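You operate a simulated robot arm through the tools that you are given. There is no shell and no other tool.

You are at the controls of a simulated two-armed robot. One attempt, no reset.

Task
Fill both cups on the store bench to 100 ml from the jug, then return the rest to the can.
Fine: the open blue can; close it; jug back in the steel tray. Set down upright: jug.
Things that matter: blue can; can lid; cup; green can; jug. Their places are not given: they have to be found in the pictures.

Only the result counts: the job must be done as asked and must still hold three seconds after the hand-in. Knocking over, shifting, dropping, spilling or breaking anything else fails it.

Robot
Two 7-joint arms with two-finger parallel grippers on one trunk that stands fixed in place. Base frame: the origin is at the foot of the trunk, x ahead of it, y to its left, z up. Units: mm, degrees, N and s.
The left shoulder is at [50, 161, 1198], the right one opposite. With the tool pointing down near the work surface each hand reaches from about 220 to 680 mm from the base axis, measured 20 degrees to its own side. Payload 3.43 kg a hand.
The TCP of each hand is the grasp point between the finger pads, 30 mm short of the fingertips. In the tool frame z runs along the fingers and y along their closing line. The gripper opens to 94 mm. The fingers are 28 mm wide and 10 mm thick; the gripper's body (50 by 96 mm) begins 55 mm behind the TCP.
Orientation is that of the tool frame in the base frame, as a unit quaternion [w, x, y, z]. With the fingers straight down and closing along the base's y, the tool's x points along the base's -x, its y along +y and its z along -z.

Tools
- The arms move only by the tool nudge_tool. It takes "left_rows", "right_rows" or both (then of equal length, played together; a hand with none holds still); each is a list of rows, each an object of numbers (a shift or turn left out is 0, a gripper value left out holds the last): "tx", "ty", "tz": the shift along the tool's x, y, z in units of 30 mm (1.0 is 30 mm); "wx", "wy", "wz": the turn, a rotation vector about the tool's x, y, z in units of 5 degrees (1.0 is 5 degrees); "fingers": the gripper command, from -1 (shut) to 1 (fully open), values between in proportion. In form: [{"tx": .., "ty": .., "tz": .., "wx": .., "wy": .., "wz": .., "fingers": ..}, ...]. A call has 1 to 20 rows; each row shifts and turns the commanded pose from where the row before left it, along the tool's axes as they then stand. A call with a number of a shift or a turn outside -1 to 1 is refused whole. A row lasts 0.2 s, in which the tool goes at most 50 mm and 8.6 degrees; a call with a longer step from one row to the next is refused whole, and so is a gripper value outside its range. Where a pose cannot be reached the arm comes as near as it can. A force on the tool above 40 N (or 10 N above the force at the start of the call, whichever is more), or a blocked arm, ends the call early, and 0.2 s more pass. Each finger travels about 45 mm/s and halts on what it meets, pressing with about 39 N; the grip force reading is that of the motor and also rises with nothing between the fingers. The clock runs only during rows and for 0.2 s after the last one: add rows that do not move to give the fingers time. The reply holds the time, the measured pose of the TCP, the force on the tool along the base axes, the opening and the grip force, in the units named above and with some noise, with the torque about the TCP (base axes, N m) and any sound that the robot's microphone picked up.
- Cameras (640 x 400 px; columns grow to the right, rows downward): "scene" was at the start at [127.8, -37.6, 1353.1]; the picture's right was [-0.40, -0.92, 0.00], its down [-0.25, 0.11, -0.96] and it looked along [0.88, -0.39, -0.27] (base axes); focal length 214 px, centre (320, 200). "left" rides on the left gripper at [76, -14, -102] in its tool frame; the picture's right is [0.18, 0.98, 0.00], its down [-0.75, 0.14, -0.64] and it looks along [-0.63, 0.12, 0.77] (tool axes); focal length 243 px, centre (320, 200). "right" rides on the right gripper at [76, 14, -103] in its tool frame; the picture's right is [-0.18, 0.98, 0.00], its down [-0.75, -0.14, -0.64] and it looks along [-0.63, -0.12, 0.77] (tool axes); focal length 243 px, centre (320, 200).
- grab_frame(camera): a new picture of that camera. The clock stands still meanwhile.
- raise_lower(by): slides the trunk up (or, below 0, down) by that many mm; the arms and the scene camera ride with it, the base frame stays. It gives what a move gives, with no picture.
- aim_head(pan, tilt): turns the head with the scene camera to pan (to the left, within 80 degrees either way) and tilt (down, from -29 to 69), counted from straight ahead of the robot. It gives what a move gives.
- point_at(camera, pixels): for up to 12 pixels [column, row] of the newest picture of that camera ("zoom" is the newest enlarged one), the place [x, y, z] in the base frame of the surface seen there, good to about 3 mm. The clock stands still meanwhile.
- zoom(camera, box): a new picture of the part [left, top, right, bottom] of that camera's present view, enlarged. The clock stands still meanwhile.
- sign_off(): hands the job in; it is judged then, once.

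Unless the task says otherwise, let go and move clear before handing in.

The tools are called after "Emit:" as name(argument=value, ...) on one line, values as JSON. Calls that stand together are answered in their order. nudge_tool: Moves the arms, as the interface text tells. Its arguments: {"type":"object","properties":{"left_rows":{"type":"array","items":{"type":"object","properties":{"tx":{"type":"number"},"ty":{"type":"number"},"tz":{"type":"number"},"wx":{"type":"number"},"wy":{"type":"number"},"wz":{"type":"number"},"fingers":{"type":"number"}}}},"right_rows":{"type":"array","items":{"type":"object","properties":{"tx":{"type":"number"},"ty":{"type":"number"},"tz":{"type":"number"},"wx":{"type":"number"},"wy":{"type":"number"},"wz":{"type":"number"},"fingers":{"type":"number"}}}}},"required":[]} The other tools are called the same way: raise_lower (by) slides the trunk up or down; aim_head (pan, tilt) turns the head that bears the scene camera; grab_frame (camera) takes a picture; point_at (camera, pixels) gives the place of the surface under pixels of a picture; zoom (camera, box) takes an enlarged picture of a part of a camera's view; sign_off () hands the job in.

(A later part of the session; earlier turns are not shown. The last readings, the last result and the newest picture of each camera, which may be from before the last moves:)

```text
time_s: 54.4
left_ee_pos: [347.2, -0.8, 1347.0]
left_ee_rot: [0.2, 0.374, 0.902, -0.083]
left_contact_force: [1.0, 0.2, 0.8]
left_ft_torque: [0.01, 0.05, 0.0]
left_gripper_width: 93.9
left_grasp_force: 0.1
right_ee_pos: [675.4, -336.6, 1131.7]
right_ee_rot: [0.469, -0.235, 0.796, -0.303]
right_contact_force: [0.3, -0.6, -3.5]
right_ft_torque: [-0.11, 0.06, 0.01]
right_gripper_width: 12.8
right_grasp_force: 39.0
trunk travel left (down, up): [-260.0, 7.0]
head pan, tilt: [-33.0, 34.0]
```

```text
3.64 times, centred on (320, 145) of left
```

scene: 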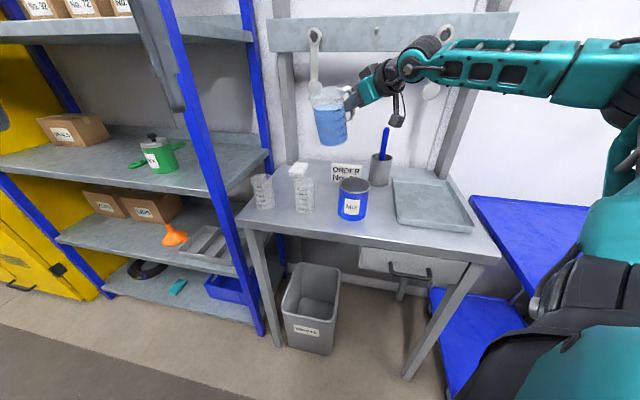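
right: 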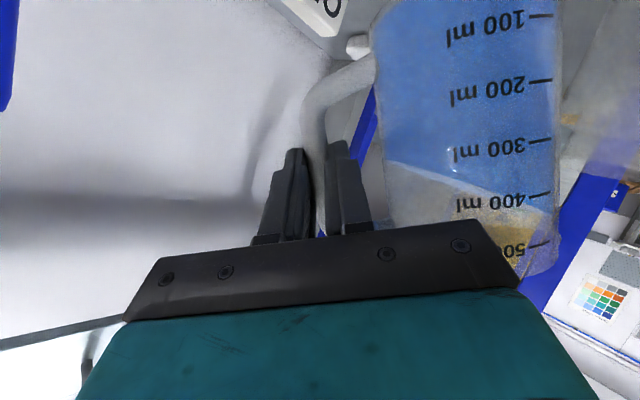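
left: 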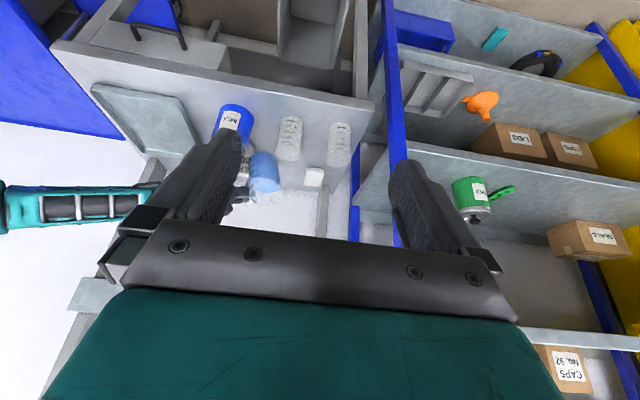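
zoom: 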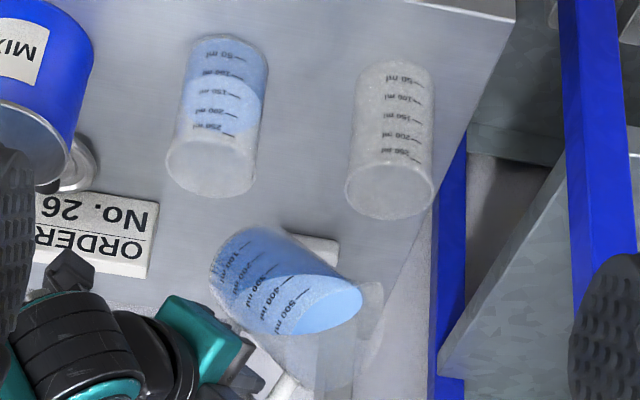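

Alignment matches the offset between the cups (82.8, 94.2), with the jug at about 44.7°, just below its flow angle. I'll tilt 5° slowly and check that the stream falls in cup 1.

Emit:
nudge_tool(right_rows=[{"tx": -0.0637, "ty": -0.0266, "tz": -0.0379, "wx": 0.1, "wy": 0.007, "wz": -0.1731}, {"tx": -0.0637, "ty": -0.0266, "tz": -0.0379, "wx": 0.1, "wy": 0.007, "wz": -0.1731}, {"tx": -0.0637, "ty": -0.0266, "tz": -0.0379, "wx": 0.1, "wy": 0.007, "wz": -0.1731}, {"tx": -0.0637, "ty": -0.0266, "tz": -0.0379, "wx": 0.1, "wy": 0.007, "wz": -0.1731}, {"tx": -0.0637, "ty": -0.0266, "tz": -0.0379, "wx": 0.1, "wy": 0.007, "wz": -0.1731}])

Emit:
zoom(camera="scene", box=[230, 120, 350, 230])

Emit:
zoom(camera="left", box=[270, 90, 370, 200])

```text
time_s: 55.6
left_ee_pos: [347.9, -0.1, 1346.6]
left_ee_rot: [0.2, 0.374, 0.902, -0.083]
left_contact_force: [0.3, -0.8, 0.7]
left_ft_torque: [-0.02, 0.03, -0.02]
left_gripper_width: 94.1
left_grasp_force: 0.0
right_ee_pos: [674.4, -331.3, 1142.9]
right_ee_rot: [0.461, -0.255, 0.78, -0.338]
right_contact_force: [0.1, 0.3, -4.3]
right_ft_torque: [-0.11, 0.04, -0.02]
right_gripper_width: 12.7
right_grasp_force: 39.3
trunk travel left (down, up): [-260.0, 7.0]
head pan, tilt: [-33.0, 34.0]
```

```text
3.64 times, centred on (290, 175) of scene
```

zoom: 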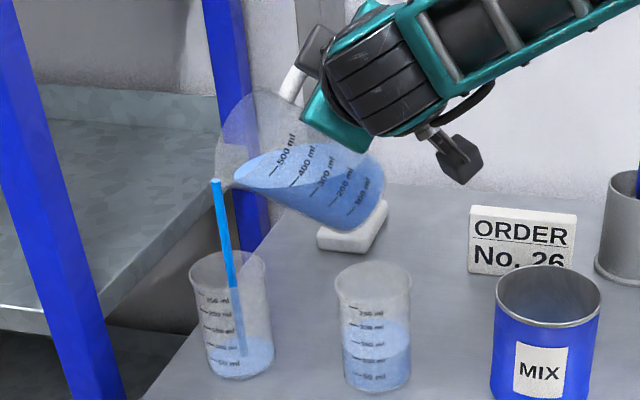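

```text
3.64 times, centred on (320, 145) of left
```

zoom: 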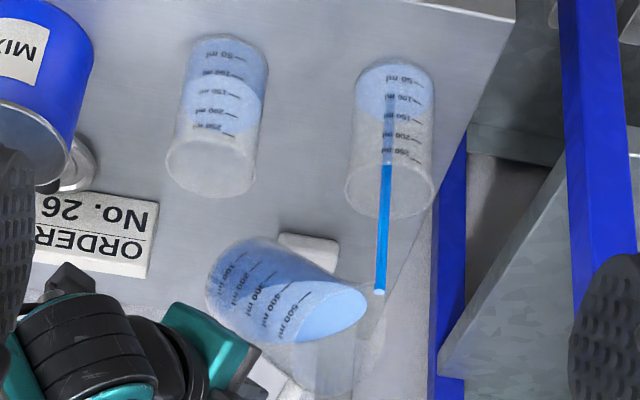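

The stream falls cleanly into cup 1. I'll let it settle and read the level.

Emit:
nudge_tool(right_rows=[{}, {}])

Emit:
zoom(camera="left", box=[315, 95, 355, 155])

Emit:
zoom(camera="scene", box=[250, 185, 290, 230])

```text
time_s: 56.2
left_ee_pos: [347.3, -0.9, 1347.1]
left_ee_rot: [0.2, 0.374, 0.902, -0.083]
left_contact_force: [-0.3, 0.0, -0.3]
left_ft_torque: [-0.02, 0.02, -0.01]
left_gripper_width: 94.1
left_grasp_force: 0.0
right_ee_pos: [674.1, -331.9, 1141.6]
right_ee_rot: [0.462, -0.254, 0.78, -0.336]
right_contact_force: [0.0, 0.6, -4.4]
right_ft_torque: [-0.1, 0.01, 0.01]
right_gripper_width: 12.8
right_grasp_force: 38.7
trunk travel left (down, up): [-260.0, 7.0]
head pan, tilt: [-33.0, 34.0]
```

```text
6.67 times, centred on (335, 125) of left
```

zoom: 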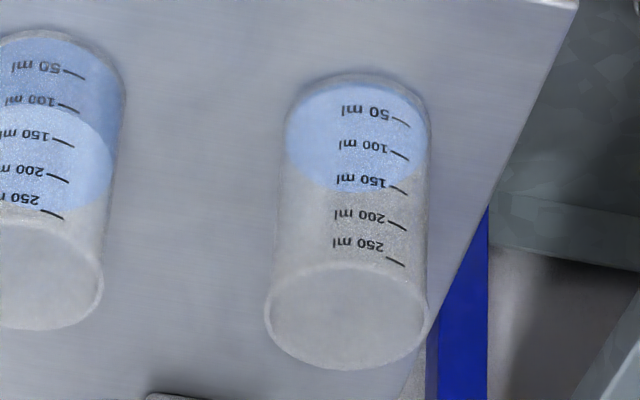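

```text
8.89 times, centred on (270, 208) of scene
```

zoom: 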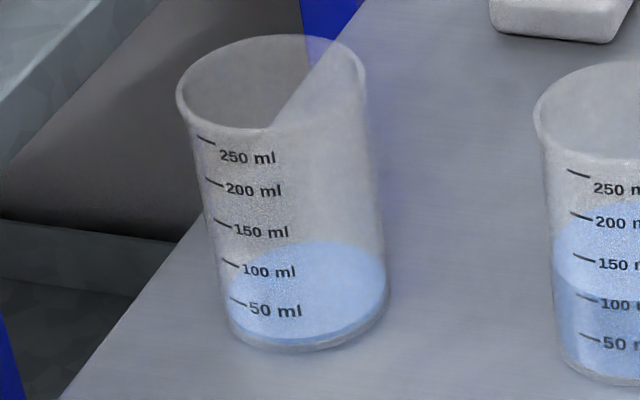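

Cup 1 has about 15–20 ml and flow has stopped. Next 4°, then settle.

Emit:
nudge_tool(right_rows=[{"tx": -0.0637, "ty": -0.0266, "tz": -0.0379, "wx": 0.1, "wy": 0.007, "wz": -0.1731}, {"tx": -0.0637, "ty": -0.0266, "tz": -0.0379, "wx": 0.1, "wy": 0.007, "wz": -0.1731}, {"tx": -0.0637, "ty": -0.0266, "tz": -0.0379, "wx": 0.1, "wy": 0.007, "wz": -0.1731}, {"tx": -0.0637, "ty": -0.0266, "tz": -0.0379, "wx": 0.1, "wy": 0.007, "wz": -0.1731}, {}, {}])

Emit:
zoom(camera="left", box=[270, 90, 370, 200])

Emit:
zoom(camera="scene", box=[250, 185, 290, 230])

Emit:
point_at(camera="zoom", pixels=[[320, 240], [340, 250], [330, 270], [360, 260], [350, 240], [310, 225], [290, 300], [345, 275], [207, 140], [213, 181], [221, 223], [228, 262]])

```text
time_s: 57.6
left_ee_pos: [345.6, -1.0, 1347.3]
left_ee_rot: [0.201, 0.373, 0.902, -0.083]
left_contact_force: [0.2, -0.1, 0.2]
left_ft_torque: [0.01, -0.03, -0.01]
left_gripper_width: 94.2
left_grasp_force: 0.0
right_ee_pos: [674.2, -326.8, 1148.8]
right_ee_rot: [0.455, -0.269, 0.767, -0.365]
right_contact_force: [0.1, -0.2, -3.7]
right_ft_torque: [-0.05, 0.06, -0.02]
right_gripper_width: 12.6
right_grasp_force: 38.6
trunk travel left (down, up): [-260.0, 7.0]
head pan, tilt: [-33.0, 34.0]
```

```text
3.64 times, centred on (320, 145) of left
```

zoom: 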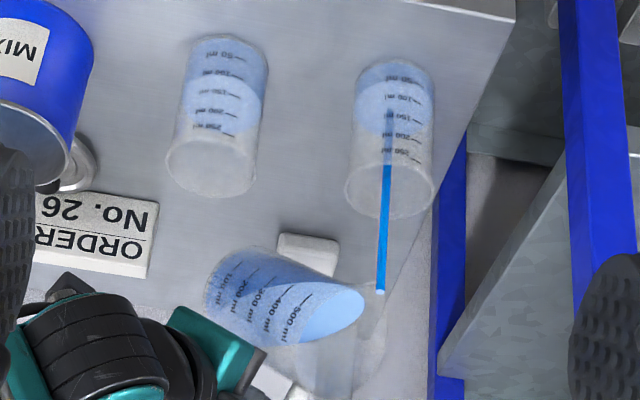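

```text
8.89 times, centred on (270, 208) of scene
```

zoom: 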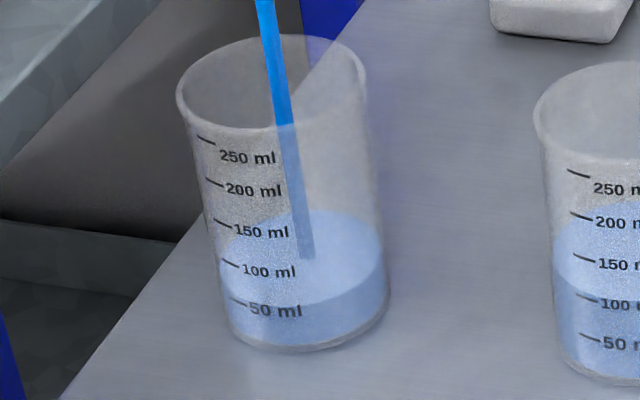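

```text
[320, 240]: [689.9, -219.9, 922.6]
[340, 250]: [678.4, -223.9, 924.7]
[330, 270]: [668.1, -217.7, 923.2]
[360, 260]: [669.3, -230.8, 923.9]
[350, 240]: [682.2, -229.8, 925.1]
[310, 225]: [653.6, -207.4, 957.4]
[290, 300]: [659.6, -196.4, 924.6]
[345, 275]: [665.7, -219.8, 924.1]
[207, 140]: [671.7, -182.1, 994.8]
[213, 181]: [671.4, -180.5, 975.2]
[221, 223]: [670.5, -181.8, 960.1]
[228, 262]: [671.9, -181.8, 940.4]
```

Cup 1 is at about z=924 (≈52 ml) and still flowing. I'll wait.

Emit:
nudge_tool(right_rows=[{}, {}])

Emit:
zoom(camera="scene", box=[250, 185, 290, 230])

Emit:
point_at(camera="zoom", pixels=[[320, 235], [340, 245], [330, 265], [360, 255], [350, 235], [325, 215], [300, 225], [345, 270], [360, 240], [240, 245], [230, 270], [335, 255]])

```text
time_s: 58.2
left_ee_pos: [347.3, -1.1, 1347.3]
left_ee_rot: [0.2, 0.374, 0.902, -0.083]
left_contact_force: [-0.3, -0.5, 0.1]
left_ft_torque: [0.0, 0.02, -0.01]
left_gripper_width: 93.9
left_grasp_force: 0.1
right_ee_pos: [674.8, -326.5, 1149.8]
right_ee_rot: [0.454, -0.269, 0.766, -0.366]
right_contact_force: [-0.4, 0.5, -3.3]
right_ft_torque: [-0.07, 0.01, 0.04]
right_gripper_width: 12.6
right_grasp_force: 39.1
trunk travel left (down, up): [-260.0, 7.0]
head pan, tilt: [-33.0, 34.0]
```

```text
8.89 times, centred on (270, 208) of scene
```

zoom: 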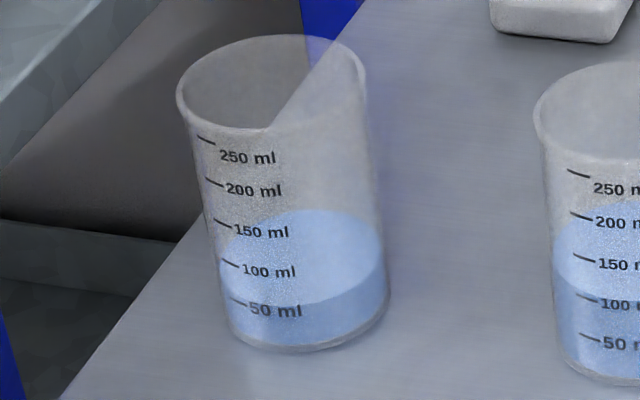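

```text
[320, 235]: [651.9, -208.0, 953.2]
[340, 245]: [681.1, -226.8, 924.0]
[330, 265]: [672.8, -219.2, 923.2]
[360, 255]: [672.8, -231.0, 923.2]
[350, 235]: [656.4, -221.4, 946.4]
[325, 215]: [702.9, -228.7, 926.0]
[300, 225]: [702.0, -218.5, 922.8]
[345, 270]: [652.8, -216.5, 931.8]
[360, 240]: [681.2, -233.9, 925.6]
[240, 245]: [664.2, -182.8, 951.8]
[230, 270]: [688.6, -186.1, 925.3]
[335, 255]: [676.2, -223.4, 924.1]
```

Settled at z≈924.3, about 52 ml. I'll add 3.5° and wait.

Emit:
nudge_tool(right_rows=[{"tx": -0.0637, "ty": -0.0266, "tz": -0.0379, "wx": 0.1, "wy": 0.007, "wz": -0.1731}, {"tx": -0.0637, "ty": -0.0266, "tz": -0.0379, "wx": 0.1, "wy": 0.007, "wz": -0.1731}, {"tx": -0.0637, "ty": -0.0266, "tz": -0.0379, "wx": 0.1, "wy": 0.007, "wz": -0.1731}, {"tx": -0.0318, "ty": -0.0133, "tz": -0.019, "wx": 0.05, "wy": 0.0035, "wz": -0.0866}, {}, {}, {}, {}])

Emit:
zoom(camera="left", box=[270, 90, 370, 200])

Emit:
zoom(camera="scene", box=[250, 185, 290, 230])

Emit:
point_at(camera="zoom", pixels=[[320, 215], [340, 225], [330, 250], [360, 240], [350, 215], [325, 200], [300, 200], [345, 255], [360, 225], [320, 255], [355, 200], [335, 240]])

```text
time_s: 60.0
left_ee_pos: [347.3, -0.4, 1346.8]
left_ee_rot: [0.2, 0.374, 0.902, -0.082]
left_contact_force: [0.1, 0.6, 0.6]
left_ft_torque: [-0.01, 0.0, 0.02]
left_gripper_width: 93.8
left_grasp_force: 0.1
right_ee_pos: [674.2, -322.1, 1157.9]
right_ee_rot: [0.448, -0.282, 0.754, -0.389]
right_contact_force: [0.5, 0.3, -2.6]
right_ft_torque: [-0.08, -0.02, -0.02]
right_gripper_width: 12.7
right_grasp_force: 38.8
trunk travel left (down, up): [-260.0, 7.0]
head pan, tilt: [-33.0, 34.0]
```

```text
3.64 times, centred on (320, 145) of left
```

zoom: 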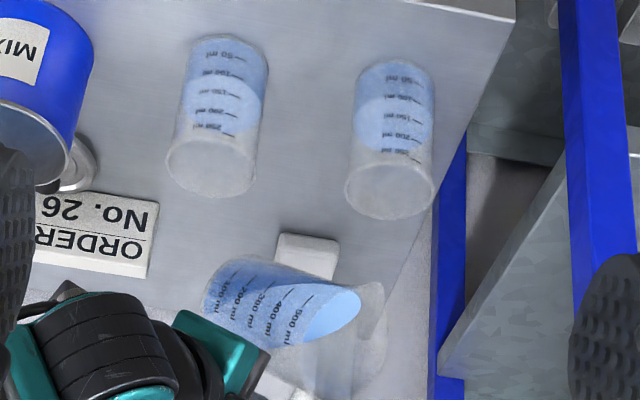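

```text
8.89 times, centred on (270, 208) of scene
```

zoom: 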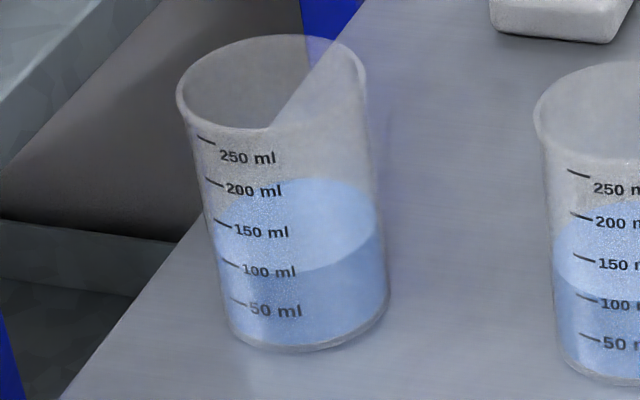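

```text
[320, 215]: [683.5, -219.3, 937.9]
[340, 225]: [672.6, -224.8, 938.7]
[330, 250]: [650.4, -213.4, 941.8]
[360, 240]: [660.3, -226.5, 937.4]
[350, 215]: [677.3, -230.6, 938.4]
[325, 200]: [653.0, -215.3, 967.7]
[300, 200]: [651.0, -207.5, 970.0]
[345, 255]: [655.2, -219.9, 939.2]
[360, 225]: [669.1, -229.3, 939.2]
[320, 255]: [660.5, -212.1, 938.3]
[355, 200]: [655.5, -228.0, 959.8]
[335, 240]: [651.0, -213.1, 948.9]
```

Settled near z≈938.4 (about 93–98 ml by different estimates). I'll zoom tightly on the 100 ml tick of cup 1 from both cameras.

Emit:
zoom(camera="scene", box=[256, 198, 284, 222])

Emit:
point_at(camera="zoom", pixels=[[370, 130], [380, 150], [400, 170], [380, 190], [360, 220], [410, 140], [390, 210], [345, 205], [420, 185], [430, 160], [156, 244], [150, 240]])

Emit:
zoom(camera="left", box=[322, 100, 358, 145])

Emit:
point_at(camera="zoom", pixels=[[410, 210], [420, 230], [400, 260], [270, 220], [270, 240], [260, 200], [330, 265], [425, 200], [405, 225], [380, 265], [300, 265], [410, 245]])

```text
16.00 times, centred on (270, 210) of scene
```

zoom: 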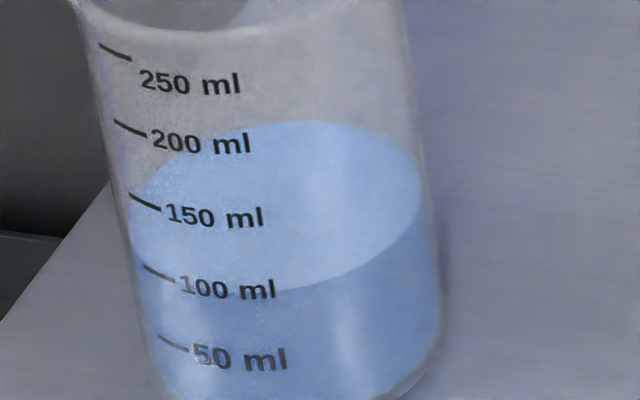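

```text
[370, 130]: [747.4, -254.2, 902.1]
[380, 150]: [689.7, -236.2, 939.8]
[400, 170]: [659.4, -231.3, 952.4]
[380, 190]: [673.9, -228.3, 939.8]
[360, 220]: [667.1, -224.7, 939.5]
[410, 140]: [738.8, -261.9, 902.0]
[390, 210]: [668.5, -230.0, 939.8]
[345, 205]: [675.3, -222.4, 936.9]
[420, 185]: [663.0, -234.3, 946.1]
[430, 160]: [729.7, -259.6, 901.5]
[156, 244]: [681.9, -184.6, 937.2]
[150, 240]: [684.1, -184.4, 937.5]
```

```text
8.89 times, centred on (340, 122) of left
```

zoom: 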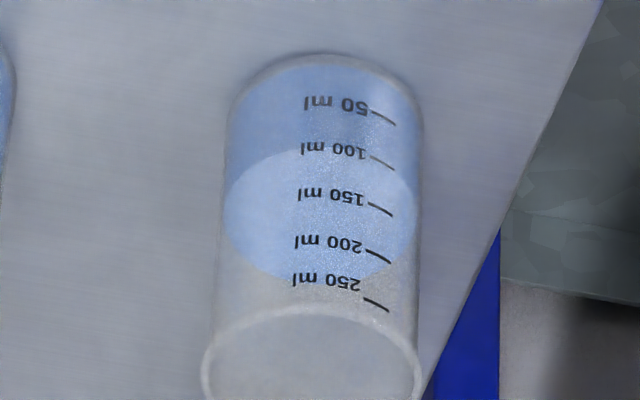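

```text
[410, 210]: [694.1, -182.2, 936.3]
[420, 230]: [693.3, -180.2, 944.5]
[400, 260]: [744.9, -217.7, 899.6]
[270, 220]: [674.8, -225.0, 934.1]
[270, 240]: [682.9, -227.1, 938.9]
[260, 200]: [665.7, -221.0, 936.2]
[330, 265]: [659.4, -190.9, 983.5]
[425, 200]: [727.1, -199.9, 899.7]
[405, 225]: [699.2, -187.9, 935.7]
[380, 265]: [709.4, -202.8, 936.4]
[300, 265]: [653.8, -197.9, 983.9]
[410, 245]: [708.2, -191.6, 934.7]
```

The estimates for cup 1 range 93–99 ml. To calibrate the method I'll measure cup 2 (already settled) from the same viewpoints now.

Emit:
zoom(camera="scene", box=[294, 200, 322, 224])

Emit:
point_at(camera="zoom", pixels=[[380, 130], [390, 150], [400, 165], [380, 190], [360, 210], [410, 140], [390, 205], [350, 200], [405, 185], [420, 165], [375, 170], [360, 150]])

Emit:
zoom(camera="left", box=[270, 92, 306, 137])

Emit:
point_at(camera="zoom", pixels=[[400, 215], [415, 230], [400, 250], [250, 210], [245, 230], [255, 250], [380, 265], [425, 210], [390, 240], [260, 235], [240, 215], [410, 240]])

```text
16.00 times, centred on (308, 212) of scene
```

zoom: 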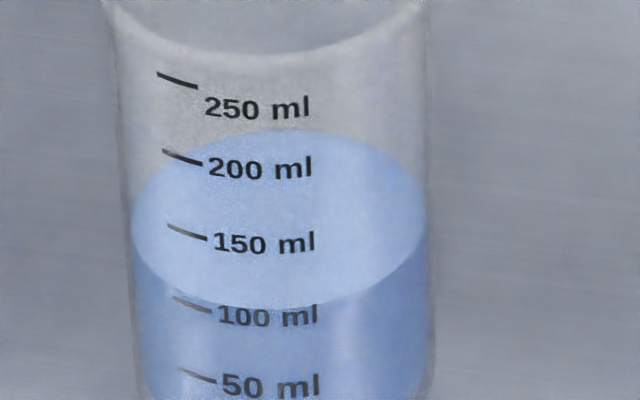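

```text
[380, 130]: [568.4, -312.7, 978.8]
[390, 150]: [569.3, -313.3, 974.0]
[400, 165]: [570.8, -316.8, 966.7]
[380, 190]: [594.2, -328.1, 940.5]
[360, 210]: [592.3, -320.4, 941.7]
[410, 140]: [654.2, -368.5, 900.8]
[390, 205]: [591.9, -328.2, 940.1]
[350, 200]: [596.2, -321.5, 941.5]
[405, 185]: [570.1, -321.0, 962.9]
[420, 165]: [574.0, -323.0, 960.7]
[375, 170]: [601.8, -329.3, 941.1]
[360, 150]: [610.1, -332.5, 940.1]
```

```text
8.89 times, centred on (288, 114) of left
```

zoom: 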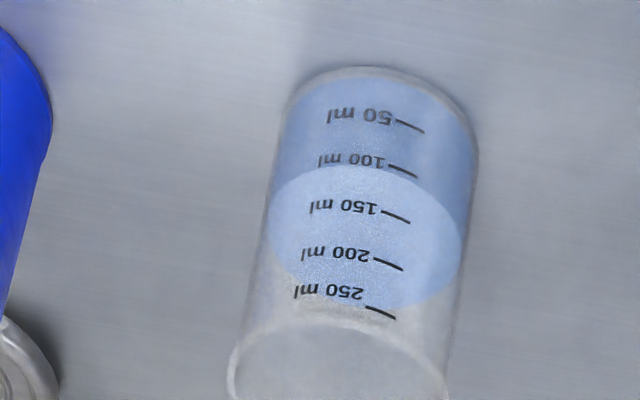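

```text
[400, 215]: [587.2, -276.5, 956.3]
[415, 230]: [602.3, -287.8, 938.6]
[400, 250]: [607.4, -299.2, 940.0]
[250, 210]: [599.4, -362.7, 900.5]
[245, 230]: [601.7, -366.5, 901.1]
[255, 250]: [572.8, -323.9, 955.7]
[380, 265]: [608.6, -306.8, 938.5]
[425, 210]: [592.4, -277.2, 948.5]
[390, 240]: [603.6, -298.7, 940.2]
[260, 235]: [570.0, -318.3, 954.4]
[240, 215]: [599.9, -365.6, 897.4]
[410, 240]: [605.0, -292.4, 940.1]
```

Cup 2 reads z≈940.8 (100 ml) while cup 1 reads z≈938.5 with the same method, so cup 1 is about 7–8 ml short. I'll add 0.65°.

Emit:
nudge_tool(right_rows=[{"tx": -0.0414, "ty": -0.0173, "tz": -0.0246, "wx": 0.065, "wy": 0.0046, "wz": -0.1125}, {}, {}, {}, {}])

Emit:
zoom(camera="scene", box=[256, 198, 284, 222])

Emit:
point_at(camera="zoom", pixels=[[370, 140], [380, 150], [360, 170], [380, 190], [360, 210], [375, 165], [390, 200], [345, 200], [340, 220], [330, 170], [350, 130], [385, 175]])

Emit:
zoom(camera="left", box=[322, 100, 358, 145])

Emit:
point_at(camera="zoom", pixels=[[400, 210], [410, 225], [395, 240], [270, 220], [270, 240], [255, 205], [385, 255], [260, 225], [405, 218], [380, 245], [265, 210], [400, 230]])

```text
time_s: 61.2
left_ee_pos: [346.8, -0.7, 1347.6]
left_ee_rot: [0.2, 0.374, 0.902, -0.083]
left_contact_force: [-0.6, -1.2, 0.1]
left_ft_torque: [-0.02, -0.04, 0.0]
left_gripper_width: 94.0
left_grasp_force: 0.0
right_ee_pos: [674.3, -320.6, 1158.4]
right_ee_rot: [0.447, -0.284, 0.752, -0.393]
right_contact_force: [0.5, 0.1, -3.3]
right_ft_torque: [-0.05, 0.04, 0.0]
right_gripper_width: 12.6
right_grasp_force: 39.5
trunk travel left (down, up): [-260.0, 7.0]
head pan, tilt: [-33.0, 34.0]
```

```text
16.00 times, centred on (270, 210) of scene
```

zoom: 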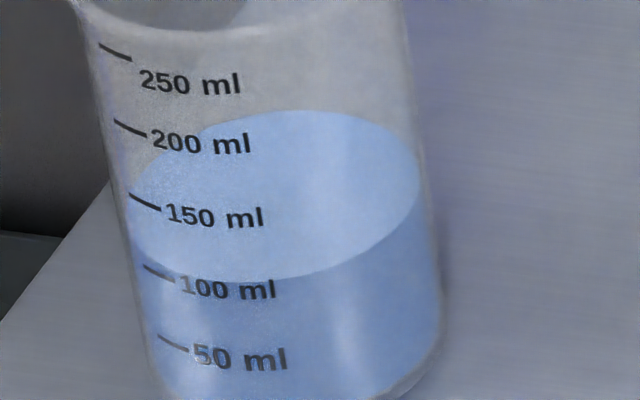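

```text
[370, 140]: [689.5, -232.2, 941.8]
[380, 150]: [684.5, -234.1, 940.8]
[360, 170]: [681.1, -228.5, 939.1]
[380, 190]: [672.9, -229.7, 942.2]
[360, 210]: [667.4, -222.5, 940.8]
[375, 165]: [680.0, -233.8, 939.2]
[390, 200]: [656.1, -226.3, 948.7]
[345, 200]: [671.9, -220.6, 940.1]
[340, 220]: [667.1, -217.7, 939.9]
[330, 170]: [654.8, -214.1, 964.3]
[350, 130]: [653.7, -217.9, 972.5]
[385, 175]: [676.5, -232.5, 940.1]
```

```text
8.89 times, centred on (340, 122) of left
```

zoom: 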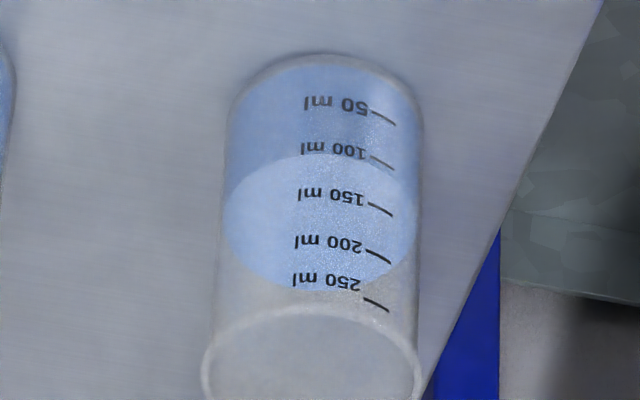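

```text
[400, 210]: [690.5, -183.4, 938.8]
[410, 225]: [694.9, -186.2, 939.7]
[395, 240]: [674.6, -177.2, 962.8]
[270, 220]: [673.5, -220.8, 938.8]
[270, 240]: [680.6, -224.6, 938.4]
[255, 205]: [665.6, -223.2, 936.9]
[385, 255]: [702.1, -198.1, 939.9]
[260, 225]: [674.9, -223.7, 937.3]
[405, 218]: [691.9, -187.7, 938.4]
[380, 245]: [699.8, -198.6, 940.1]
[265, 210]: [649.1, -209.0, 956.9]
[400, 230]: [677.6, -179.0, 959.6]
```

Cup 1 now reads z≈940.4 against cup 2's 940.8, so both are about 100 ml. I'll tilt back 10° about the lip and rise 70 mm clear of the cups.

Emit:
nudge_tool(right_rows=[{"tx": 0.126, "ty": 0.0569, "tz": 0.0752, "wx": -0.2, "wy": -0.014, "wz": 0.346}, {"tx": 0.126, "ty": 0.0569, "tz": 0.0752, "wx": -0.2, "wy": -0.014, "wz": 0.346}, {"tx": 0.126, "ty": 0.0569, "tz": 0.0752, "wx": -0.2, "wy": -0.014, "wz": 0.346}, {"tx": 0.126, "ty": 0.0569, "tz": 0.0752, "wx": -0.2, "wy": -0.014, "wz": 0.346}, {"tx": 0.126, "ty": 0.0569, "tz": 0.0752, "wx": -0.2, "wy": -0.014, "wz": 0.346}, {"tx": -0.34, "ty": -0.432, "tz": -0.196}, {"tx": -0.34, "ty": -0.432, "tz": -0.196}, {"tx": -0.34, "ty": -0.432, "tz": -0.196}, {"tx": -0.34, "ty": -0.432, "tz": -0.196}, {}])

Emit:
zoom(camera="scene", box=[230, 100, 370, 230])

Emit:
zoom(camera="left", box=[230, 80, 370, 220])

```text
time_s: 63.4
left_ee_pos: [346.4, -0.2, 1346.8]
left_ee_rot: [0.2, 0.373, 0.902, -0.083]
left_contact_force: [-0.4, 0.3, -0.1]
left_ft_torque: [0.03, -0.01, -0.01]
left_gripper_width: 94.2
left_grasp_force: 0.2
right_ee_pos: [677.0, -334.2, 1206.8]
right_ee_rot: [0.464, -0.247, 0.786, -0.324]
right_contact_force: [0.4, 0.7, -2.3]
right_ft_torque: [-0.08, 0.01, 0.0]
right_gripper_width: 12.8
right_grasp_force: 39.0
trunk travel left (down, up): [-260.0, 7.0]
head pan, tilt: [-33.0, 34.0]
```

```text
3.08 times, centred on (300, 165) of scene
```

zoom: 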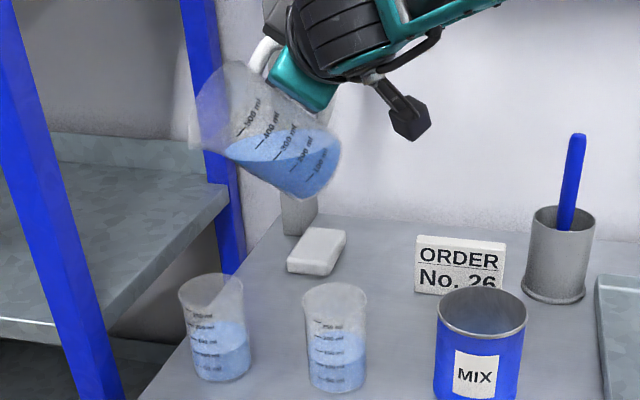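

```text
2.86 times, centred on (300, 150) of left
```

zoom: 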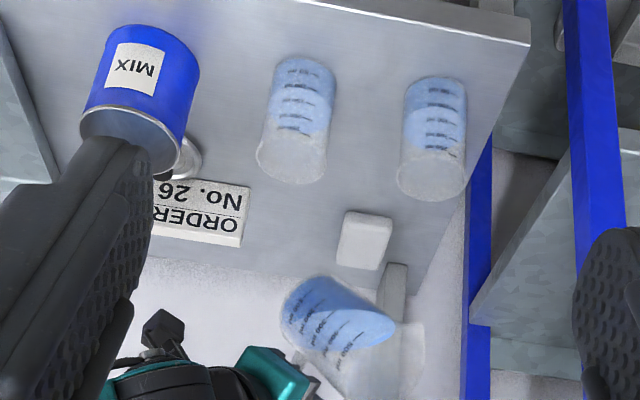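

Both cups stand at their 100 ml marks and the jug is clear. Now I'll carry the jug over to the blue can, moving the lip by (-176,-204) mm.

Emit:
nudge_tool(right_rows=[{"tx": 0.768, "ty": -0.354, "tz": -0.307}, {"tx": 0.768, "ty": -0.354, "tz": -0.307}, {"tx": 0.768, "ty": -0.354, "tz": -0.307}, {"tx": 0.768, "ty": -0.354, "tz": -0.307}, {"tx": 0.768, "ty": -0.354, "tz": -0.307}, {"tx": 0.768, "ty": -0.354, "tz": -0.307}, {"tx": 0.768, "ty": -0.354, "tz": -0.307}, {"tx": 0.768, "ty": -0.354, "tz": -0.307}, {"tx": 0.768, "ty": -0.354, "tz": -0.307}, {"tx": 0.768, "ty": -0.354, "tz": -0.307}, {}])

Emit:
grab_frame(camera="scene")

Emit:
zoom(camera="scene", box=[270, 100, 410, 230])

Emit:
grab_frame(camera="left")

```text
time_s: 65.8
left_ee_pos: [347.3, -0.4, 1345.7]
left_ee_rot: [0.2, 0.373, 0.902, -0.083]
left_contact_force: [-0.1, -0.1, 0.9]
left_ft_torque: [-0.02, -0.01, -0.02]
left_gripper_width: 94.0
left_grasp_force: 0.0
right_ee_pos: [502.9, -536.5, 1189.5]
right_ee_rot: [0.465, -0.248, 0.786, -0.325]
right_contact_force: [-0.1, 0.8, -1.9]
right_ft_torque: [-0.07, 0.03, -0.02]
right_gripper_width: 12.7
right_grasp_force: 38.8
trunk travel left (down, up): [-260.0, 7.0]
head pan, tilt: [-33.0, 34.0]
```

```text
taken
```

scene: 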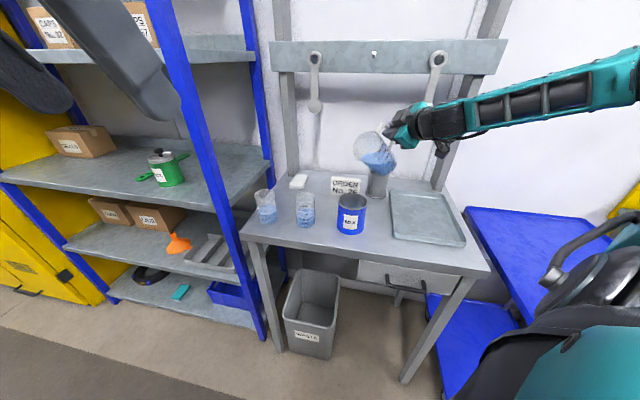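

```text
3.08 times, centred on (340, 165) of scene
```

zoom: 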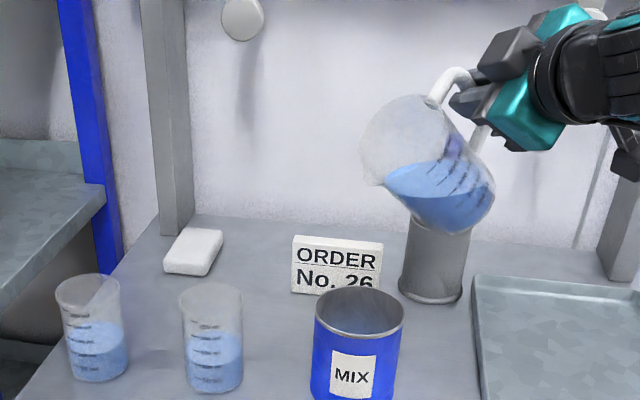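

```text
taken
```

left: 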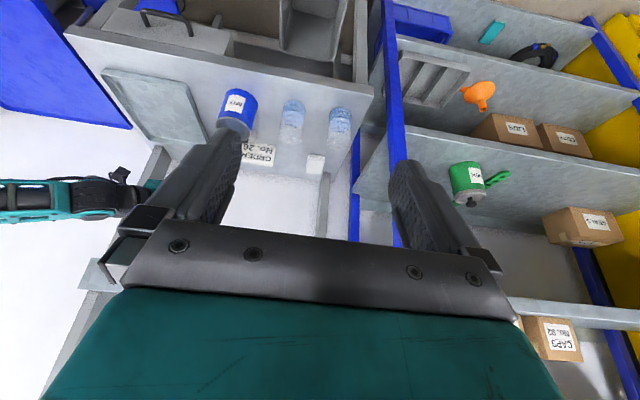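

The jug is near the can's position. I'll yaw the left hand a further 20° so its camera sees the can, and lower the jug 60 mm.

Emit:
nudge_tool(left_rows=[{"wx": 0.42, "wz": 0.9}, {"wx": 0.42, "wz": 0.9}, {"wx": 0.42, "wz": 0.9}, {"wx": 0.42, "wz": 0.9}, {}], right_rows=[{"tx": 0.285, "ty": 0.369, "tz": 0.179}, {"tx": 0.285, "ty": 0.369, "tz": 0.179}, {"tx": 0.285, "ty": 0.369, "tz": 0.179}, {"tx": 0.285, "ty": 0.369, "tz": 0.179}, {}])

Emit:
zoom(camera="scene", box=[290, 120, 410, 230])

Emit:
grab_frame(camera="left")

Emit:
zoom(camera="left", box=[240, 60, 380, 220])

```text
time_s: 67.0
left_ee_pos: [347.1, -0.4, 1347.2]
left_ee_rot: [0.183, 0.524, 0.824, -0.117]
left_contact_force: [-0.3, -0.8, -0.1]
left_ft_torque: [0.01, 0.0, -0.01]
left_gripper_width: 93.7
left_grasp_force: 0.0
right_ee_pos: [502.3, -537.1, 1128.9]
right_ee_rot: [0.464, -0.248, 0.786, -0.325]
right_contact_force: [0.6, -1.0, -2.7]
right_ft_torque: [-0.06, 0.01, 0.0]
right_gripper_width: 12.5
right_grasp_force: 38.7
trunk travel left (down, up): [-260.0, 7.0]
head pan, tilt: [-33.0, 34.0]
```

```text
3.64 times, centred on (350, 175) of scene
```

zoom: 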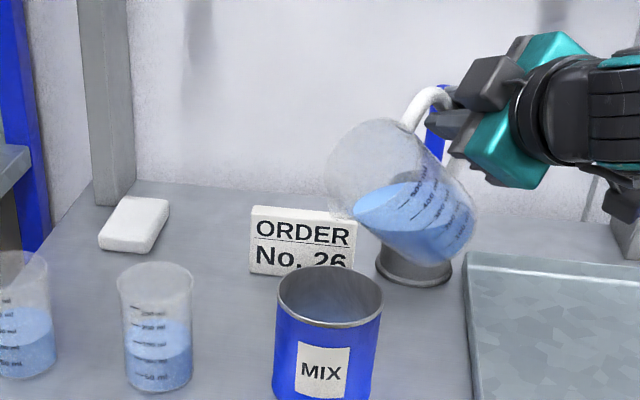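

```text
taken
```

left: 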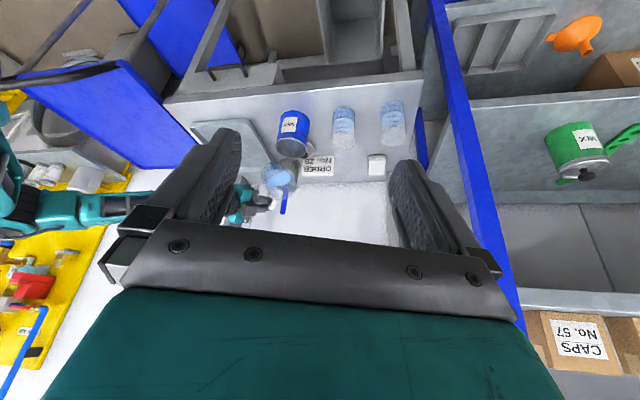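

```text
2.50 times, centred on (310, 140) of left
```

zoom: 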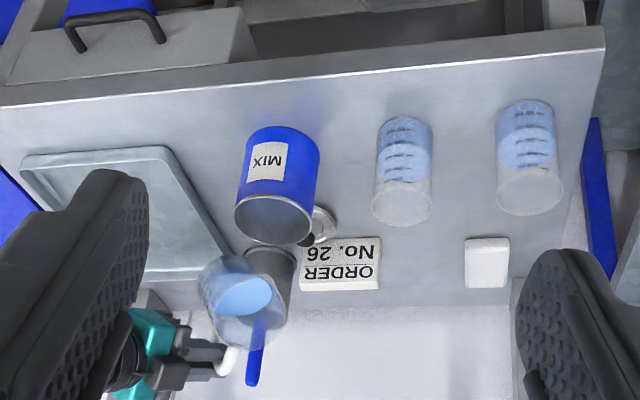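

The left view confirms the can's rim centre at (273,220), matching my computed position. I'll tilt 11° about the lip to start pouring into the can and check the stream.

Emit:
nudge_tool(right_rows=[{"tx": -0.128, "ty": -0.0518, "tz": -0.076, "wx": 0.2, "wy": 0.014, "wz": -0.346}, {"tx": -0.128, "ty": -0.0518, "tz": -0.076, "wx": 0.2, "wy": 0.014, "wz": -0.346}, {"tx": -0.128, "ty": -0.0518, "tz": -0.076, "wx": 0.2, "wy": 0.014, "wz": -0.346}, {"tx": -0.128, "ty": -0.0518, "tz": -0.076, "wx": 0.2, "wy": 0.014, "wz": -0.346}, {"tx": -0.128, "ty": -0.0518, "tz": -0.076, "wx": 0.2, "wy": 0.014, "wz": -0.346}, {"tx": -0.0637, "ty": -0.0266, "tz": -0.0379, "wx": 0.1, "wy": 0.007, "wz": -0.1731}])

Emit:
zoom(camera="scene", box=[290, 120, 410, 230])

Emit:
zoom(camera="left", box=[250, 100, 340, 200])

```text
time_s: 68.4
left_ee_pos: [347.8, -0.1, 1345.8]
left_ee_rot: [0.183, 0.523, 0.824, -0.117]
left_contact_force: [0.1, -0.3, 0.3]
left_ft_torque: [0.0, 0.02, -0.03]
left_gripper_width: 94.0
left_grasp_force: 0.0
right_ee_pos: [501.8, -523.5, 1151.5]
right_ee_rot: [0.445, -0.289, 0.747, -0.4]
right_contact_force: [0.3, 0.6, -2.2]
right_ft_torque: [-0.03, 0.08, 0.0]
right_gripper_width: 12.7
right_grasp_force: 38.9
trunk travel left (down, up): [-260.0, 7.0]
head pan, tilt: [-33.0, 34.0]
```

```text
3.64 times, centred on (350, 175) of scene
```

zoom: 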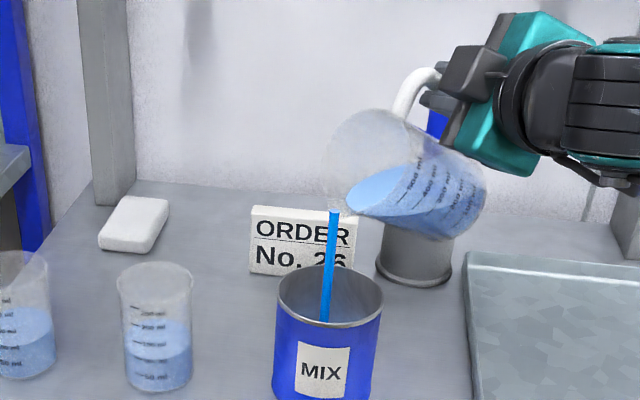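

```text
4.00 times, centred on (295, 150) of left
```

zoom: 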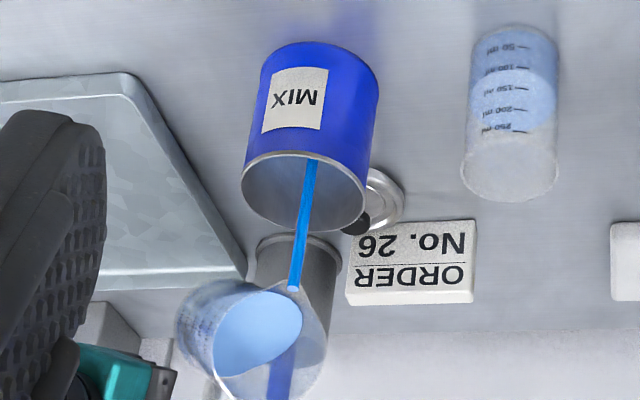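

The stream enters the can's mouth centrally. Before pouring on, I'll check the liquid level inside the can to make sure it has room.

Emit:
point_at(camera="zoom", pixels=[[330, 175], [340, 190], [280, 180], [270, 175], [260, 190], [330, 210], [310, 215], [350, 185], [290, 165], [255, 175], [345, 205], [380, 195]])

Emit:
zoom(camera="scene", box=[325, 185, 365, 215])

Emit:
point_at(camera="zoom", pixels=[[300, 90], [350, 120], [250, 110], [380, 90], [320, 150], [280, 140], [220, 100], [400, 120]])

```text
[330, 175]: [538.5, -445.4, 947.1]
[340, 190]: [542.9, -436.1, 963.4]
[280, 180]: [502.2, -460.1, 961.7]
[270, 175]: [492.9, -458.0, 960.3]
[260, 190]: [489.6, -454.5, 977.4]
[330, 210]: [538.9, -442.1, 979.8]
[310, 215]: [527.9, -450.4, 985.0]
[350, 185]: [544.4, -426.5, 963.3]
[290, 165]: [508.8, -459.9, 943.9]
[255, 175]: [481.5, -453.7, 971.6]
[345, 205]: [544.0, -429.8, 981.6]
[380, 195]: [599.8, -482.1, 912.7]
```

```text
13.33 times, centred on (345, 200) of scene
```

zoom: 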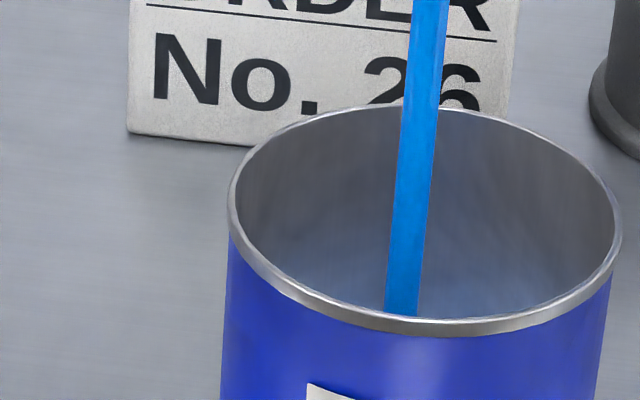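

```text
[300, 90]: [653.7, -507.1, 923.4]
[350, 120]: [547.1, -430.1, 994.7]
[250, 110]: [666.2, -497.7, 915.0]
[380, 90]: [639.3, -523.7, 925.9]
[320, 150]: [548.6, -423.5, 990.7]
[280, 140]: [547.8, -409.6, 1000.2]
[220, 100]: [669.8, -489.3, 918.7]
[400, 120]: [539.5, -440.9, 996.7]
```

The can's level is below z=944, leaving room for well over 200 ml. I'll continue tilting 2° per row.

Emit:
nudge_tool(right_rows=[{"tx": -0.128, "ty": -0.0518, "tz": -0.076, "wx": 0.2, "wy": 0.014, "wz": -0.346}, {"tx": -0.128, "ty": -0.0518, "tz": -0.076, "wx": 0.2, "wy": 0.014, "wz": -0.346}, {"tx": -0.128, "ty": -0.0518, "tz": -0.076, "wx": 0.2, "wy": 0.014, "wz": -0.346}, {"tx": -0.128, "ty": -0.0518, "tz": -0.076, "wx": 0.2, "wy": 0.014, "wz": -0.346}, {"tx": -0.128, "ty": -0.0518, "tz": -0.076, "wx": 0.2, "wy": 0.014, "wz": -0.346}, {}])

Emit:
zoom(camera="scene", box=[290, 120, 410, 230])

Emit:
zoom(camera="left", box=[250, 100, 340, 200])

```text
time_s: 69.8
left_ee_pos: [346.7, -0.5, 1346.7]
left_ee_rot: [0.182, 0.523, 0.825, -0.115]
left_contact_force: [-0.2, 0.7, -0.9]
left_ft_torque: [-0.02, -0.01, -0.04]
left_gripper_width: 94.1
left_grasp_force: 0.1
right_ee_pos: [502.5, -516.1, 1172.3]
right_ee_rot: [0.43, -0.306, 0.726, -0.441]
right_contact_force: [0.4, -0.2, -2.4]
right_ft_torque: [-0.03, 0.02, -0.04]
right_gripper_width: 12.7
right_grasp_force: 39.5
right hand out of reach, approached as far as the arm can: row 1, 2, 3, 4, 5
trunk travel left (down, up): [-260.0, 7.0]
head pan, tilt: [-33.0, 34.0]
```

```text
3.64 times, centred on (350, 175) of scene
```

zoom: 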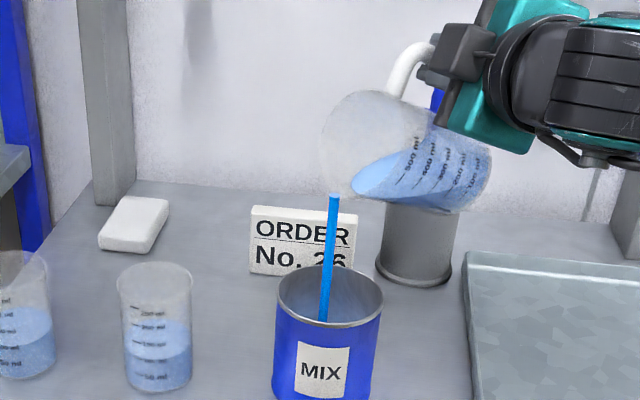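

```text
4.00 times, centred on (295, 150) of left
```

zoom: 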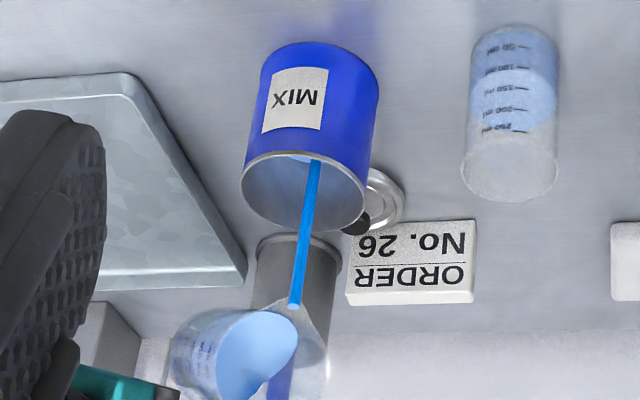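

The wrist hit a joint limit at about 65° in this orientation. I'll tilt back 8° to stop the stream, then swing the hand around the lip so it points more to the left, which frees the wrist.

Emit:
nudge_tool(right_rows=[{"tx": 0.126, "ty": 0.0569, "tz": 0.0752, "wx": -0.2, "wy": -0.014, "wz": 0.346}, {"tx": 0.126, "ty": 0.0569, "tz": 0.0752, "wx": -0.2, "wy": -0.014, "wz": 0.346}, {"tx": 0.126, "ty": 0.0569, "tz": 0.0752, "wx": -0.2, "wy": -0.014, "wz": 0.346}, {"tx": 0.126, "ty": 0.0569, "tz": 0.0752, "wx": -0.2, "wy": -0.014, "wz": 0.346}, {"tx": 0.126, "ty": 0.0569, "tz": 0.0752, "wx": -0.2, "wy": -0.014, "wz": 0.346}, {}])

Emit:
zoom(camera="scene", box=[290, 120, 410, 230])

Emit:
zoom(camera="left", box=[250, 100, 340, 200])

```text
time_s: 71.2
left_ee_pos: [346.2, -0.1, 1346.7]
left_ee_rot: [0.182, 0.523, 0.825, -0.116]
left_contact_force: [-0.3, -0.5, 0.9]
left_ft_torque: [0.03, -0.01, 0.02]
left_gripper_width: 94.1
left_grasp_force: 0.1
right_ee_pos: [504.0, -531.7, 1153.6]
right_ee_rot: [0.451, -0.269, 0.765, -0.374]
right_contact_force: [-0.5, -0.4, -1.8]
right_ft_torque: [-0.05, 0.03, 0.01]
right_gripper_width: 12.6
right_grasp_force: 39.2
trunk travel left (down, up): [-260.0, 7.0]
head pan, tilt: [-33.0, 34.0]
```

```text
3.64 times, centred on (350, 175) of scene
```

zoom: 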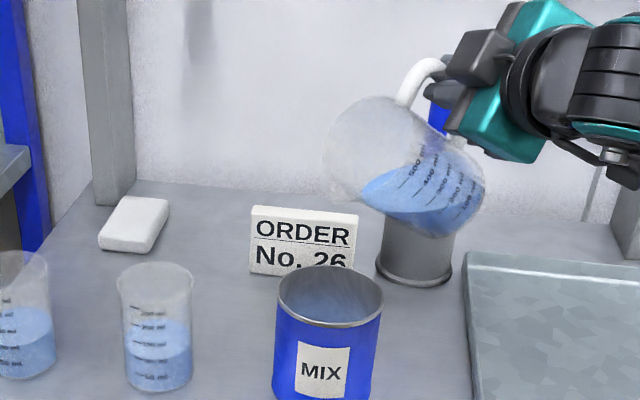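

```text
4.00 times, centred on (295, 150) of left
```

zoom: 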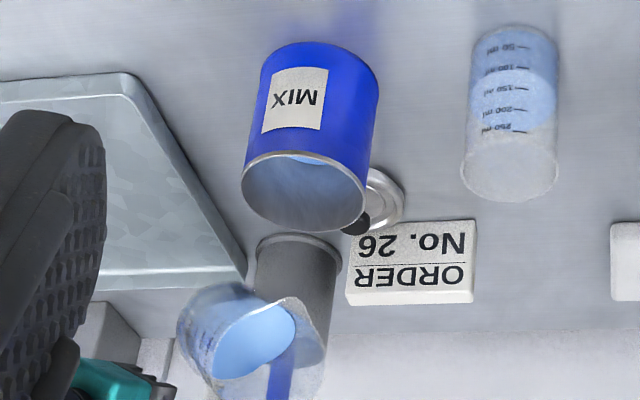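

The stream has stopped with the level in the can safe. Now I'll swing the hand 40° counter-clockwise about the vertical through the lip.

Emit:
nudge_tool(right_rows=[{"tx": -0.106, "ty": -0.029, "tz": 0.24, "wx": -0.391, "wy": -0.652, "wz": -0.252}, {"tx": -0.106, "ty": -0.029, "tz": 0.24, "wx": -0.391, "wy": -0.652, "wz": -0.252}, {"tx": -0.106, "ty": -0.029, "tz": 0.24, "wx": -0.391, "wy": -0.652, "wz": -0.252}, {"tx": -0.106, "ty": -0.029, "tz": 0.24, "wx": -0.391, "wy": -0.652, "wz": -0.252}, {"tx": -0.106, "ty": -0.029, "tz": 0.24, "wx": -0.391, "wy": -0.652, "wz": -0.252}, {"tx": -0.106, "ty": -0.029, "tz": 0.24, "wx": -0.391, "wy": -0.652, "wz": -0.252}, {"tx": -0.106, "ty": -0.029, "tz": 0.24, "wx": -0.391, "wy": -0.652, "wz": -0.252}, {"tx": -0.106, "ty": -0.029, "tz": 0.24, "wx": -0.391, "wy": -0.652, "wz": -0.252}, {"tx": -0.106, "ty": -0.029, "tz": 0.24, "wx": -0.391, "wy": -0.652, "wz": -0.252}, {"tx": -0.106, "ty": -0.029, "tz": 0.24, "wx": -0.391, "wy": -0.652, "wz": -0.252}, {}])

Emit:
zoom(camera="scene", box=[290, 120, 410, 230])

Emit:
zoom(camera="left", box=[250, 100, 340, 200])

```text
time_s: 73.6
left_ee_pos: [347.4, -0.6, 1347.4]
left_ee_rot: [0.183, 0.523, 0.824, -0.116]
left_contact_force: [-0.4, -0.1, -0.1]
left_ft_torque: [0.0, 0.02, -0.01]
left_gripper_width: 94.0
left_grasp_force: 0.0
right_ee_pos: [562.6, -523.6, 1154.0]
right_ee_rot: [0.543, -0.489, 0.647, -0.218]
right_contact_force: [-0.1, 0.9, -1.6]
right_ft_torque: [-0.06, 0.02, 0.01]
right_gripper_width: 12.5
right_grasp_force: 39.5
right hand out of reach, approached as far as the arm can: row 2, 3, 4
trunk travel left (down, up): [-260.0, 7.0]
head pan, tilt: [-33.0, 34.0]
```

```text
3.64 times, centred on (350, 175) of scene
```

zoom: 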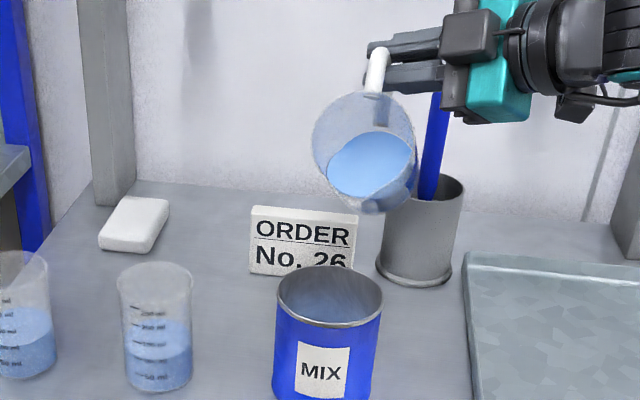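

```text
4.00 times, centred on (295, 150) of left
```

zoom: 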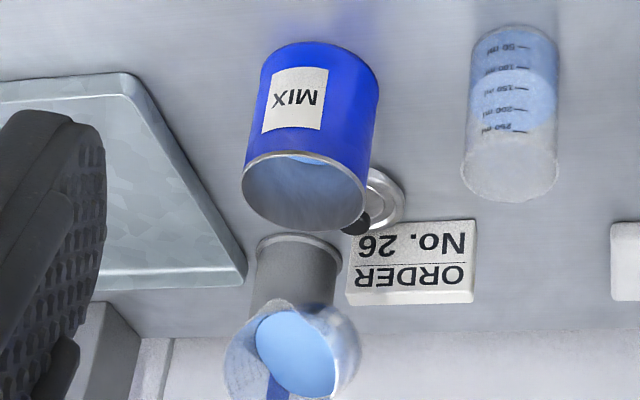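

The hand has swung round to about 133° with the lip near (506,-425,1078) by my model. I'll zoom in to see the spout relative to the can's mouth.

Emit:
zoom(camera="scene", box=[330, 135, 390, 215])

Emit:
zoom(camera="left", box=[265, 130, 315, 200])

```text
5.00 times, centred on (360, 175) of scene
```

zoom: 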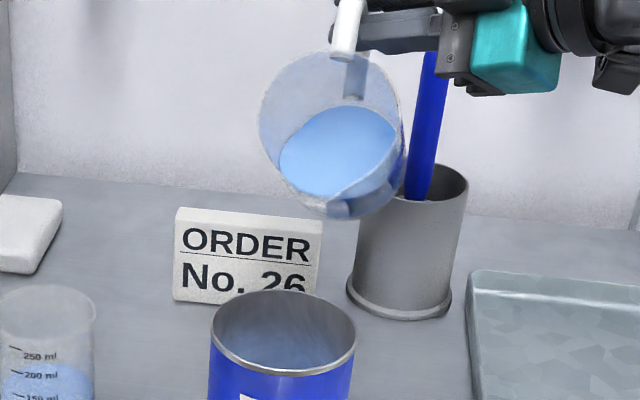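

```text
5.71 times, centred on (290, 165) of left
```

zoom: 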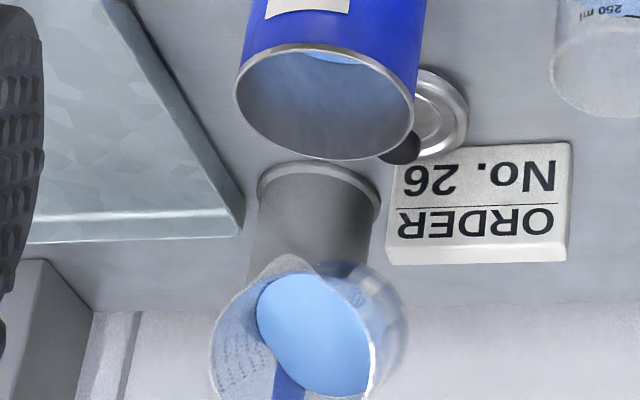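

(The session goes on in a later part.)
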